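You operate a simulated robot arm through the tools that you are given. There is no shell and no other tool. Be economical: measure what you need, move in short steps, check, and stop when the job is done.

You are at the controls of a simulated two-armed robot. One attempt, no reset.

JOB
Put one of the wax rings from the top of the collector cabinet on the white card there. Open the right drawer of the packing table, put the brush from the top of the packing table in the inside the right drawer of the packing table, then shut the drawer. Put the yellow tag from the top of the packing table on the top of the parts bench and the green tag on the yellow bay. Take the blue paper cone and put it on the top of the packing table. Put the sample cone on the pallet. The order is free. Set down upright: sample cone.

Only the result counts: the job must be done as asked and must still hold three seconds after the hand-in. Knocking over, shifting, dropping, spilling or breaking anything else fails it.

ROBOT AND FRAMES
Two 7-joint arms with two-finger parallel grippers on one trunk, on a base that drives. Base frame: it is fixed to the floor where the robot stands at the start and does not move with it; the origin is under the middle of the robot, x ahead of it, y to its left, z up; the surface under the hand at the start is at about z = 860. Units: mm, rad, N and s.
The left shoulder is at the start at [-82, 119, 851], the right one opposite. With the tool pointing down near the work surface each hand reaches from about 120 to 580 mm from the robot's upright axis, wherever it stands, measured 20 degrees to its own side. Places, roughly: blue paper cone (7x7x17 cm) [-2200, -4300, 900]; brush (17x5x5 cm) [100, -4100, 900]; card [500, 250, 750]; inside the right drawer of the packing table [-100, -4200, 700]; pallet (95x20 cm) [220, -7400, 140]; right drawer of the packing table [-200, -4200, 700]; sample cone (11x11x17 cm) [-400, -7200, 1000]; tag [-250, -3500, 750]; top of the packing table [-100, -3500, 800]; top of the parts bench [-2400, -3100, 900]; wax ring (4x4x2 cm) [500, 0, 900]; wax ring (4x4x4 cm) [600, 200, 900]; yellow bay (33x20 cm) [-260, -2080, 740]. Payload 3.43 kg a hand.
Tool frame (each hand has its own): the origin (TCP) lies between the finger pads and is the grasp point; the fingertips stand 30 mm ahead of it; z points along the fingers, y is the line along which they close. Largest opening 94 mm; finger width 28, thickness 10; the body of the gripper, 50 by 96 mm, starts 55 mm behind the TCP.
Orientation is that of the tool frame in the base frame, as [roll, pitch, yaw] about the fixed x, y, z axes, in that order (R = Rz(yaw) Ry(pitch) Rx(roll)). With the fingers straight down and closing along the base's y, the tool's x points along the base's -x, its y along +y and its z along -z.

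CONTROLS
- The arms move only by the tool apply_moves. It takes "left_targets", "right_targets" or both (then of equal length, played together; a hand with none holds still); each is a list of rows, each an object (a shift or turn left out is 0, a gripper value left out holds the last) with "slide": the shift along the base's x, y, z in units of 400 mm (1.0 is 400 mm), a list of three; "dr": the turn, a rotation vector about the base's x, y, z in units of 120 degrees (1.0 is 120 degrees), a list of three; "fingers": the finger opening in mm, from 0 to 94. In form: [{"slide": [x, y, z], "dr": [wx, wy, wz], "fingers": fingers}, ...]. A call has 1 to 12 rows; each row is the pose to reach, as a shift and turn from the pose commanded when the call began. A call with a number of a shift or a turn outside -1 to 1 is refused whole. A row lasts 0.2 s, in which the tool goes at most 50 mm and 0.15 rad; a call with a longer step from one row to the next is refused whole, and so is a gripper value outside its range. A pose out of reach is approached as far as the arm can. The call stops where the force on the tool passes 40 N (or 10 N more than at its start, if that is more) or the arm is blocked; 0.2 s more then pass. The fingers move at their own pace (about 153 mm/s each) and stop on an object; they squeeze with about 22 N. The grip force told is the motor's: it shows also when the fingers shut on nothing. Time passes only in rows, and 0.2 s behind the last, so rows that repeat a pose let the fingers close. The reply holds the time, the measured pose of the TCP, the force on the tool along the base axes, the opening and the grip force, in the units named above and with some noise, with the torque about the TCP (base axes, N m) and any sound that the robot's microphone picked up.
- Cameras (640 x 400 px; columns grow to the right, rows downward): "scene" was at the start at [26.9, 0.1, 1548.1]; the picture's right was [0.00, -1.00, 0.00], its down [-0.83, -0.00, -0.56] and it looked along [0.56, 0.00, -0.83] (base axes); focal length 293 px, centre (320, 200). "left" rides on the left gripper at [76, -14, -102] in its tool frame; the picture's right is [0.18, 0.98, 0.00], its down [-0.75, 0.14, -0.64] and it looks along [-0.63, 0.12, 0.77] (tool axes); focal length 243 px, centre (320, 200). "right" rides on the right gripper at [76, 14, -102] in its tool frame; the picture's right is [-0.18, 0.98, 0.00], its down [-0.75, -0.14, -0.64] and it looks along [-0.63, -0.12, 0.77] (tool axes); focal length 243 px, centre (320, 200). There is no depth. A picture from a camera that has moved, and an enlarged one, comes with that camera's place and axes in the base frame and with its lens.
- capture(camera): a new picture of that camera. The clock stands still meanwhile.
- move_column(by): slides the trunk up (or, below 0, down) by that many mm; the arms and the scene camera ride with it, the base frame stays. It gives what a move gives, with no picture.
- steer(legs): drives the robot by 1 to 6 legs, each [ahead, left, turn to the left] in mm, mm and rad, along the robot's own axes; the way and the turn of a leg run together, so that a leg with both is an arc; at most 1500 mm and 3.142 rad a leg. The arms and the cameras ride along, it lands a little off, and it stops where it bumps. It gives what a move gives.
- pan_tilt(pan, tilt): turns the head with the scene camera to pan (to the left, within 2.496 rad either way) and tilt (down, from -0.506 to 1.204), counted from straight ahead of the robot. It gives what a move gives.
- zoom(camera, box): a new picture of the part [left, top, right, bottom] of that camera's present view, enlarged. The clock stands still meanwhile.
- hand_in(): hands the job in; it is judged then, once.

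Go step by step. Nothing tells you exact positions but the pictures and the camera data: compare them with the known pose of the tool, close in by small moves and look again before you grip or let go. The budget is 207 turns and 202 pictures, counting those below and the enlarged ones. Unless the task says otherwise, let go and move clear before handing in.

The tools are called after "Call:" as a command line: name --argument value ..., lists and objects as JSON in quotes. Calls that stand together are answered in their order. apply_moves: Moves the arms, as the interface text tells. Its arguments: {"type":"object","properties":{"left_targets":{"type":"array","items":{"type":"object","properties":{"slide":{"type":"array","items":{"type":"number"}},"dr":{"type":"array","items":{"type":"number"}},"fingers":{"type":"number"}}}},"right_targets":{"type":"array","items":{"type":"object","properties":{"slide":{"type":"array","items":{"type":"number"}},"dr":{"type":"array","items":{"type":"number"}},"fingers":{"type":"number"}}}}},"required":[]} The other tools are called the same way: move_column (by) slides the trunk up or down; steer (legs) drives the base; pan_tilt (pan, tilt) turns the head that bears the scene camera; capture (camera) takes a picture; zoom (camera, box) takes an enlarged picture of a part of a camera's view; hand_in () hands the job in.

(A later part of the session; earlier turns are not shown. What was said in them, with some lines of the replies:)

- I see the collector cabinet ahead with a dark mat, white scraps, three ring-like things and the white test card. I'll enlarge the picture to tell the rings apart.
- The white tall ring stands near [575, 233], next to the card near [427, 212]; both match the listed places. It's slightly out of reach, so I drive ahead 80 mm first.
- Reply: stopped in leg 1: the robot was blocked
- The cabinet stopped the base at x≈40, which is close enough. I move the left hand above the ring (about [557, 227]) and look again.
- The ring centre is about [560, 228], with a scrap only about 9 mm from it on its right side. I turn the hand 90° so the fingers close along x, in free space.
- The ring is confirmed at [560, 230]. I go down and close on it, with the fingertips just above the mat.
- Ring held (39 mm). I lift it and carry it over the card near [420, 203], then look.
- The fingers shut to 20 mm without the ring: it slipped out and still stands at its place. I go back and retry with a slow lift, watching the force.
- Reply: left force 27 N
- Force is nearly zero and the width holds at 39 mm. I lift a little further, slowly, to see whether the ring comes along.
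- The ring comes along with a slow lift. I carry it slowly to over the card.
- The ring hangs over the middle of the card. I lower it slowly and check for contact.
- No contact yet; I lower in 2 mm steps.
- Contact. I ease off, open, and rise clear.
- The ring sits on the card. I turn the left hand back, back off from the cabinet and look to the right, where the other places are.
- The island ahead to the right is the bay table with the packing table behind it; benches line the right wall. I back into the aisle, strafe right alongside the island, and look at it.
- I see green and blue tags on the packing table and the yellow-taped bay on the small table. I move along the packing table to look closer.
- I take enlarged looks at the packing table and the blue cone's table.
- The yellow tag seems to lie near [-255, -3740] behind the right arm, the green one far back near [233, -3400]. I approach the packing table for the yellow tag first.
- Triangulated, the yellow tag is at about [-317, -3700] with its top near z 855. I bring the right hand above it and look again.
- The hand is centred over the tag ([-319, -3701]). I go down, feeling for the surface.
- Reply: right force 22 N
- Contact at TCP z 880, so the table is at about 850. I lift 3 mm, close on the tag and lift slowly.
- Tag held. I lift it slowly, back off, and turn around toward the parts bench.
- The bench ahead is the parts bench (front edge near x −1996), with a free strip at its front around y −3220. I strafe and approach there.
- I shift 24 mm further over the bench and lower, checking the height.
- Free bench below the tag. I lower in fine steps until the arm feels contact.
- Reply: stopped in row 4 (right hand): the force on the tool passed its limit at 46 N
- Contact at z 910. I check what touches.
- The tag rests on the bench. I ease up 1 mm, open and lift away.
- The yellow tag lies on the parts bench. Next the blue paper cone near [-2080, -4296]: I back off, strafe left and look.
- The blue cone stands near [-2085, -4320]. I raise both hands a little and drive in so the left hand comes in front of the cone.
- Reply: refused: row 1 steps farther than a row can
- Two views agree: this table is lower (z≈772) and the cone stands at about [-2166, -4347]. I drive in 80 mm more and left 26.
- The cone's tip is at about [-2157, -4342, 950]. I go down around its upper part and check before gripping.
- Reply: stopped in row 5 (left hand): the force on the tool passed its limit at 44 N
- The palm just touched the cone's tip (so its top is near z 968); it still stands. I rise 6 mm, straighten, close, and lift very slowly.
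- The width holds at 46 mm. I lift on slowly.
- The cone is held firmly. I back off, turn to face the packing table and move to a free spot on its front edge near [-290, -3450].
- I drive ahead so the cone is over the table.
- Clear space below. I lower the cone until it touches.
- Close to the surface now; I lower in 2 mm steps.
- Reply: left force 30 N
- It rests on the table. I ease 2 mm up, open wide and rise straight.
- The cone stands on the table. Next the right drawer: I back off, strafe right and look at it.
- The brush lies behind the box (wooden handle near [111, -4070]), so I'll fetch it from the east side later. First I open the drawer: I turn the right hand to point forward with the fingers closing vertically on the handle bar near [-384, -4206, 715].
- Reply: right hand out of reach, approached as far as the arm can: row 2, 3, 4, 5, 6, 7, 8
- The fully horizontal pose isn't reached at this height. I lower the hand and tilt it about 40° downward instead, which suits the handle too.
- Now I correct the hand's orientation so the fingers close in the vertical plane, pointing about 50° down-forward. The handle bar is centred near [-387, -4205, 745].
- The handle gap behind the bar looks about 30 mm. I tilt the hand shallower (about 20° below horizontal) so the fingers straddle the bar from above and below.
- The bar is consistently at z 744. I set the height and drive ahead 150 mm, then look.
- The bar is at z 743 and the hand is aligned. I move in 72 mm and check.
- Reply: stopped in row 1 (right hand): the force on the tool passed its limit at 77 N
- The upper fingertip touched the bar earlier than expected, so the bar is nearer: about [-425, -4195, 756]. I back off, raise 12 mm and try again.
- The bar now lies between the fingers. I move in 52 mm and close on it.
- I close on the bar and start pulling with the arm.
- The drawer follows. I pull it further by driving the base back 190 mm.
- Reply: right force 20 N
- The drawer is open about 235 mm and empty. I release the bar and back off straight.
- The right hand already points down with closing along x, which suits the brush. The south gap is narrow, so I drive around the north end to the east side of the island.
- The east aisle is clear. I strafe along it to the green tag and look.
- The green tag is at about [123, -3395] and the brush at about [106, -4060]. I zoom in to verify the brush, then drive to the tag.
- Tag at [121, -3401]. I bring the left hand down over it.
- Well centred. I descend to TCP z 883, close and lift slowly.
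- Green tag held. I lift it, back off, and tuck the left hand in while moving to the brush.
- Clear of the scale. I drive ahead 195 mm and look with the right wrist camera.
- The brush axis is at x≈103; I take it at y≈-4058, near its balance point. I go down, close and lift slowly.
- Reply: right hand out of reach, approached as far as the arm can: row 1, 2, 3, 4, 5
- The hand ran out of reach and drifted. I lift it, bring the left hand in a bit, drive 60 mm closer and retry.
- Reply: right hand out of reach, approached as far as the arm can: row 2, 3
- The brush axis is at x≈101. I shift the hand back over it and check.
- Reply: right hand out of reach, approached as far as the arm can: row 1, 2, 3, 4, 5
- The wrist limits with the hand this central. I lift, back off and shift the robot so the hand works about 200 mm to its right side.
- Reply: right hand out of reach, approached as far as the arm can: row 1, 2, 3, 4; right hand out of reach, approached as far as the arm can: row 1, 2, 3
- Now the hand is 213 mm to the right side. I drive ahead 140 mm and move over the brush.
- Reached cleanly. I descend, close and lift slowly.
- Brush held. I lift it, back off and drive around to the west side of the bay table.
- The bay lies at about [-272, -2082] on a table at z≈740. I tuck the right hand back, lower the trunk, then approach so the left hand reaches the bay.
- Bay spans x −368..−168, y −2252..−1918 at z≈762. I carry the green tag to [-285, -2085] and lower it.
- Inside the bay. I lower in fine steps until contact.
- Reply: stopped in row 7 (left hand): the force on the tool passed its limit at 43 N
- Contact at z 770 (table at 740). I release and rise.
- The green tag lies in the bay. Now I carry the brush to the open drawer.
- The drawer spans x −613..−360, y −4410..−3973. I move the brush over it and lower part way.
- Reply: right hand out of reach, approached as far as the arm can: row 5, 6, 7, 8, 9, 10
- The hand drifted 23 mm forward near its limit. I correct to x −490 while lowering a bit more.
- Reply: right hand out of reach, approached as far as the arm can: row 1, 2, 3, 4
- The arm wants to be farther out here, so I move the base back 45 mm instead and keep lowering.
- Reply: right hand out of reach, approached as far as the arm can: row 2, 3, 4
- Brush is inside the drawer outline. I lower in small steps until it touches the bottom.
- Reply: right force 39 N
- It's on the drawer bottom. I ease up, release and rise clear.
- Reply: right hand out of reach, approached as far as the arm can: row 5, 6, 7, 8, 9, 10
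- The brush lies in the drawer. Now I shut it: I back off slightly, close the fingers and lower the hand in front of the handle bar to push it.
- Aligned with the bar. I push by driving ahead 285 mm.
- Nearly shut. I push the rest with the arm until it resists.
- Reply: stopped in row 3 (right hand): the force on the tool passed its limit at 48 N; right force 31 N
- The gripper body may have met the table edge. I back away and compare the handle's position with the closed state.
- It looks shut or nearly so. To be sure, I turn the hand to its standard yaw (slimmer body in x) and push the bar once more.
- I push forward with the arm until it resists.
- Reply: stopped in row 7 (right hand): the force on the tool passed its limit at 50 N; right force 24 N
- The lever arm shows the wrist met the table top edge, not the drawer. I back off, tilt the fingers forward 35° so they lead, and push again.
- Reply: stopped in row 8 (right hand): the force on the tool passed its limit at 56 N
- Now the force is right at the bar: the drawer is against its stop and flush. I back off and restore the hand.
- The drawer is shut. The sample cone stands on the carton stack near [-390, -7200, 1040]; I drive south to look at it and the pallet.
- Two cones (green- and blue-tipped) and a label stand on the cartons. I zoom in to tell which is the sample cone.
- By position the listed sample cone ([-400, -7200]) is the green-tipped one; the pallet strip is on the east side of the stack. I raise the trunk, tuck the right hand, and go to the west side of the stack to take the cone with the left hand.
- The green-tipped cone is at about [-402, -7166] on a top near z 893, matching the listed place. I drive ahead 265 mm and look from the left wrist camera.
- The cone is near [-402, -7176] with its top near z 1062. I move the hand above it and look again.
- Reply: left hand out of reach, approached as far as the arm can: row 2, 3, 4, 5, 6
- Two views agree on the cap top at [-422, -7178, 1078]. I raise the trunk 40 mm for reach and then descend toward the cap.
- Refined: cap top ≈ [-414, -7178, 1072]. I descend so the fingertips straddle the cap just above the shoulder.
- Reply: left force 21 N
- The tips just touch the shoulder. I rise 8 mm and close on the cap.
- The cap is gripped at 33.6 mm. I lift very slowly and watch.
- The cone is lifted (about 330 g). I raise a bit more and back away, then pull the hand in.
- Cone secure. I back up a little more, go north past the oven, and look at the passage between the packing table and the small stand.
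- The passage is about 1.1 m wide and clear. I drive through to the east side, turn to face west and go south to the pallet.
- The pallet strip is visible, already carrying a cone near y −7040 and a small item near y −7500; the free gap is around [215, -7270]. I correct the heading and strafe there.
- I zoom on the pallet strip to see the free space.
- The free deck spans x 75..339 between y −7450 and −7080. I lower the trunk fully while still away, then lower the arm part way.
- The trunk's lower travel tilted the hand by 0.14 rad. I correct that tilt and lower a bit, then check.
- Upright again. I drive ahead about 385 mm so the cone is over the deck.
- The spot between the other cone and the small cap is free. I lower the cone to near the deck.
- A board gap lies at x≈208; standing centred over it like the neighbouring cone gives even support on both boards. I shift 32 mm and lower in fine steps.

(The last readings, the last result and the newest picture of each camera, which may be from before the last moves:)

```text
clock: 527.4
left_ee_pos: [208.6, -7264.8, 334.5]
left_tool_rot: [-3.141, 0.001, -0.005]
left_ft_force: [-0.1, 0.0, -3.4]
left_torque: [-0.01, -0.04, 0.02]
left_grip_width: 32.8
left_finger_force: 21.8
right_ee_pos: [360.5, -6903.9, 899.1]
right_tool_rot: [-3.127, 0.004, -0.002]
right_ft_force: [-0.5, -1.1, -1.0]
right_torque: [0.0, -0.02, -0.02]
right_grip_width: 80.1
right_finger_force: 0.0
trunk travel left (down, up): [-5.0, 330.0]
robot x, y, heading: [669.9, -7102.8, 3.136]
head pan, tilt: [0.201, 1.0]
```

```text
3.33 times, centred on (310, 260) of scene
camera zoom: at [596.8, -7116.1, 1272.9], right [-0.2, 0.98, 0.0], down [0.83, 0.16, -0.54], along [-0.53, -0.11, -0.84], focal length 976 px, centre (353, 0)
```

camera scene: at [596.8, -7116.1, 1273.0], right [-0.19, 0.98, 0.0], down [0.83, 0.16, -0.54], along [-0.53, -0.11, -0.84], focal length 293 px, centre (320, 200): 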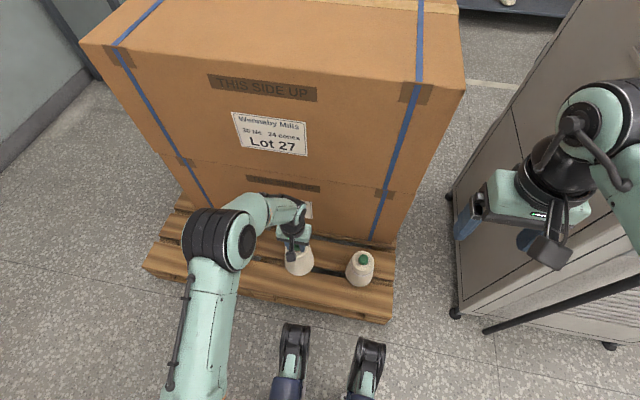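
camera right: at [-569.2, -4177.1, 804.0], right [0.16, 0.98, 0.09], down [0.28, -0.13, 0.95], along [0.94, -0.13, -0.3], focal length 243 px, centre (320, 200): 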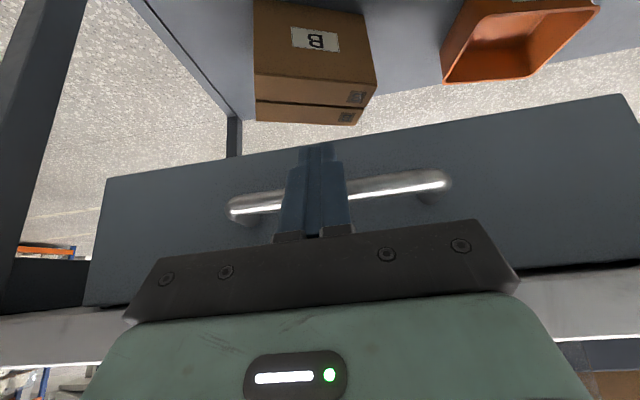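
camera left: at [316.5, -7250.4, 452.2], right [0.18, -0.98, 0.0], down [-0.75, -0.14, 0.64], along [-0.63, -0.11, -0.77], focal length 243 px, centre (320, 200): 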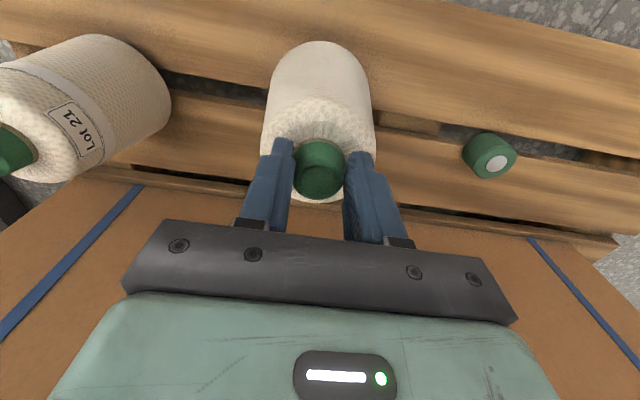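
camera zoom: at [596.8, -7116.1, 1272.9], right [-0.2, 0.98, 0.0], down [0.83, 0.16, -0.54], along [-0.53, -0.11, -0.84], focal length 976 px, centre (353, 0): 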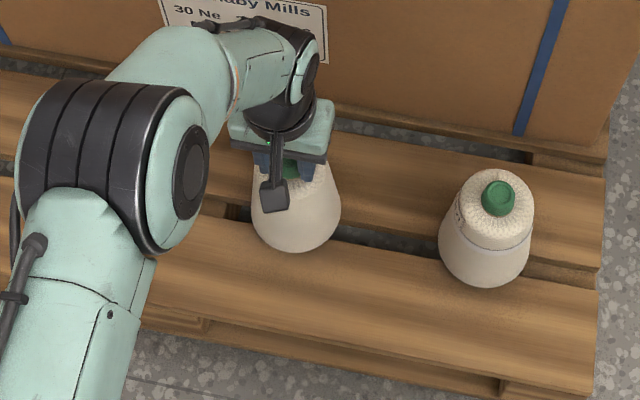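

Still free. I lower in 2 mm steps with checks.

Call:
apply_moves --left_targets '[{"slide": [0, 0, -0.005]}, {"slide": [0, 0, -0.01]}, {"slide": [0, 0, -0.01]}]'

Call:
apply_moves --left_targets '[{"slide": [0, 0, -0.005]}, {"slide": [0, 0, -0.01]}, {"slide": [0, 0, -0.01]}]'

Call:
apply_moves --left_targets '[{"slide": [0, 0, -0.005]}, {"slide": [0, 0, -0.0075]}, {"slide": [0, 0, -0.0075]}]'

```text
clock: 528.2
left_ee_pos: [208.2, -7263.4, 330.9]
left_tool_rot: [-3.141, 0.0, -0.005]
left_ft_force: [-0.2, 0.2, -3.1]
left_torque: [-0.04, -0.02, -0.04]
left_grip_width: 33.1
left_finger_force: 22.2
right_ee_pos: [361.7, -6904.5, 898.7]
right_tool_rot: [-3.126, 0.003, -0.003]
right_ft_force: [0.8, 0.2, 0.2]
right_torque: [0.01, 0.01, 0.02]
right_grip_width: 80.0
right_finger_force: 0.0
trunk travel left (down, up): [-5.0, 330.0]
robot x, y, heading: [668.1, -7102.3, 3.14]
head pan, tilt: [0.201, 1.0]
```

```text
clock: 529.0
left_ee_pos: [208.5, -7263.0, 328.4]
left_tool_rot: [-3.141, 0.002, -0.005]
left_ft_force: [7.7, -1.4, 17.7]
left_torque: [-0.05, -0.59, -0.01]
left_grip_width: 33.0
left_finger_force: 22.1
right_ee_pos: [362.2, -6904.3, 897.5]
right_tool_rot: [-3.126, 0.004, -0.002]
right_ft_force: [-0.3, 0.0, 0.1]
right_torque: [0.01, 0.0, 0.0]
right_grip_width: 79.8
right_finger_force: 0.1
trunk travel left (down, up): [-5.0, 330.0]
robot x, y, heading: [674.1, -7105.8, 3.142]
head pan, tilt: [0.201, 1.0]
```

```text
clock: 529.8
left_ee_pos: [207.0, -7263.5, 325.4]
left_tool_rot: [3.141, 0.006, -0.007]
left_ft_force: [2.6, -3.7, 26.8]
left_torque: [-0.18, 0.37, -0.01]
left_grip_width: 34.1
left_finger_force: 22.3
right_ee_pos: [362.0, -6902.8, 899.0]
right_tool_rot: [-3.126, 0.004, -0.001]
right_ft_force: [-0.1, -0.2, -0.1]
right_torque: [-0.01, 0.0, -0.01]
right_grip_width: 80.1
right_finger_force: 0.0
trunk travel left (down, up): [-5.0, 330.0]
robot x, y, heading: [664.8, -7105.0, 3.137]
head pan, tilt: [0.201, 1.0]
```

The cone is seated. I check the picture before letting go.

Call:
capture --camera "left"

Call:
zoom --camera "scene" --box '[220, 200, 400, 320]'

```text
36 pictures are left
camera left: at [284.2, -7250.7, 427.3], right [0.18, -0.98, 0.0], down [-0.75, -0.14, 0.65], along [-0.64, -0.12, -0.76], focal length 243 px, centre (320, 200)
```

left: 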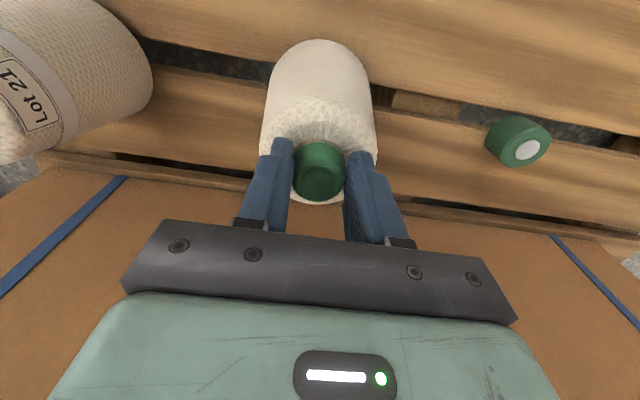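

```text
3.33 times, centred on (310, 260) of scene
camera zoom: at [598.9, -7115.5, 1273.1], right [-0.2, 0.98, 0.0], down [0.82, 0.16, -0.54], along [-0.53, -0.11, -0.84], focal length 976 px, centre (353, 0)
```

zoom: 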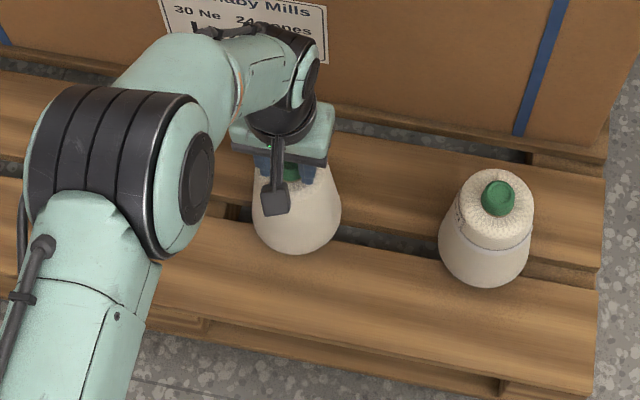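

It stands over the gap evenly. I ease up 1 mm, open and rise straight.

Call:
apply_moves --left_targets '[{"slide": [0, 0, 0.004]}, {"slide": [0, 0, 0.004]}, {"slide": [0, 0, 0.004], "fingers": 50}, {"slide": [0, 0, 0.004], "fingers": 70}, {"slide": [0, 0, 0.04]}, {"slide": [0, 0, 0.1]}, {"slide": [0, 0, 0.2]}, {"slide": [0, 0, 0.3]}, {"slide": [0, 0, 0.4]}, {"slide": [0, 0, 0.5]}]'

Call:
capture --camera "left"

Call:
zoom --camera "scene" --box '[220, 200, 400, 320]'

```text
clock: 532.0
left_ee_pos: [209.7, -7264.9, 523.5]
left_tool_rot: [-3.141, -0.001, -0.004]
left_ft_force: [-0.2, -0.2, 0.3]
left_torque: [0.01, 0.05, -0.01]
left_grip_width: 69.9
left_finger_force: 0.1
right_ee_pos: [360.8, -6903.1, 897.8]
right_tool_rot: [-3.127, 0.003, -0.002]
right_ft_force: [-0.6, -0.1, -0.7]
right_torque: [0.0, 0.03, -0.01]
right_grip_width: 80.0
right_finger_force: 0.1
trunk travel left (down, up): [-5.0, 330.0]
robot x, y, heading: [668.6, -7105.4, 3.143]
head pan, tilt: [0.201, 1.0]
```

```text
34 pictures are left
camera left: at [285.5, -7251.6, 626.6], right [0.18, -0.98, 0.0], down [-0.75, -0.14, 0.64], along [-0.63, -0.12, -0.77], focal length 243 px, centre (320, 200)
```

left: 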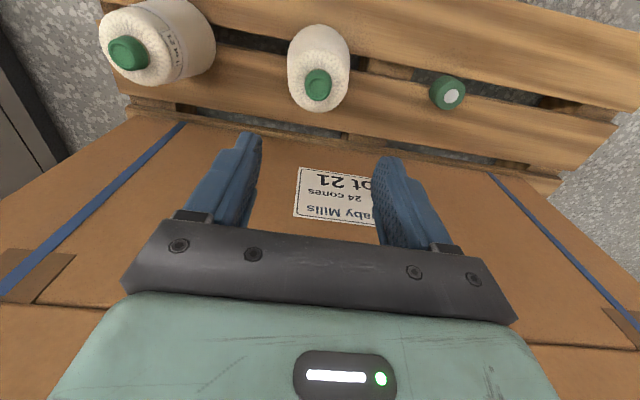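

```text
3.33 times, centred on (310, 260) of scene
camera zoom: at [597.2, -7116.0, 1273.0], right [-0.2, 0.98, 0.0], down [0.83, 0.16, -0.54], along [-0.53, -0.11, -0.84], focal length 976 px, centre (353, 0)
```

zoom: 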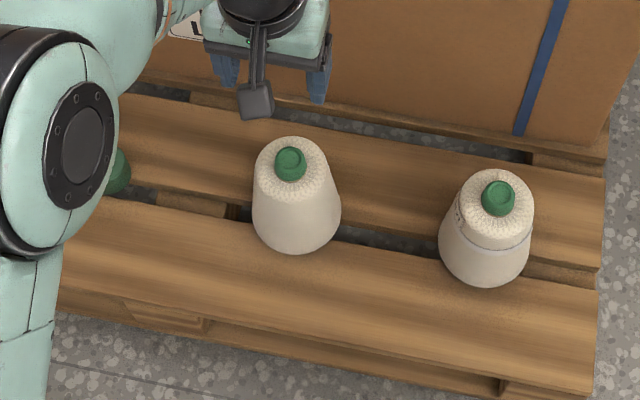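

The sample cone stands upright on the pallet. I back the robot away from the stack.

Call:
steer --legs '[[-350, 0, 0]]'

Call:
capture --camera "scene"

```text
clock: 534.3
left_ee_pos: [561.1, -7263.6, 524.2]
left_tool_rot: [3.141, 0.0, -0.008]
left_ft_force: [1.1, 0.4, -0.2]
left_torque: [-0.02, -0.01, 0.0]
left_grip_width: 70.1
left_finger_force: 0.1
right_ee_pos: [715.0, -6904.5, 897.9]
right_tool_rot: [-3.125, 0.004, -0.006]
right_ft_force: [0.7, -0.9, -0.8]
right_torque: [0.01, -0.02, 0.0]
right_grip_width: 79.7
right_finger_force: 0.1
trunk travel left (down, up): [-5.0, 330.0]
robot x, y, heading: [1022.3, -7104.8, 3.135]
head pan, tilt: [0.201, 1.0]
```

```text
32 pictures are left
camera scene: at [950.0, -7117.9, 1273.0], right [-0.19, 0.98, 0.0], down [0.83, 0.16, -0.54], along [-0.53, -0.1, -0.84], focal length 293 px, centre (320, 200)
```

scene: 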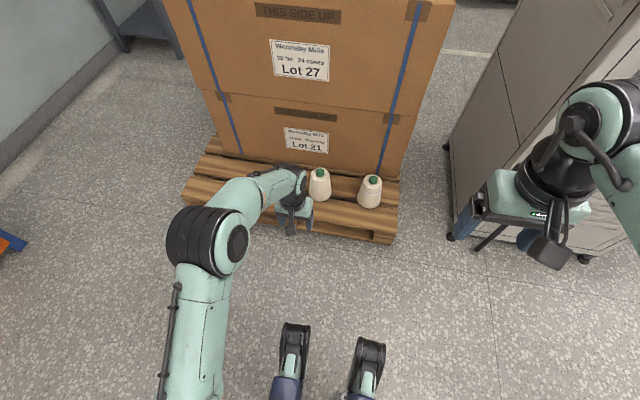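

All tasks look done: the ring is on the card, the brush is in the shut drawer, the yellow tag is on the parts bench, the green tag is in the bay, the paper cone is on the packing table, and the sample cone stands on the pallet. I hand in now.

Call:
hand_in

```text
The job is handed in.
```

I've handed the job in, and as far as I could see every part is done. The shut drawer is the one result I didn't confirm with a clear final picture: it hit its stop when I pushed, and the handle sits where it was when closed.

- **Wax ring:** the tall white ring is on the white test card. It slipped out of the grip on the first lift but stayed where it stood; the second, slower lift held.
- **Brush:** it is inside the right drawer of the packing table, and the drawer is pushed shut.
- **Yellow tag:** it lies on the top of the parts bench.
- **Green tag:** it lies inside the yellow bay.
- **Blue paper cone:** it stands on the top of the packing table.
- **Sample cone:** it stands upright on the pallet. Two cones stood on the cartons; I took the green-tipped one because it matched the place you gave.
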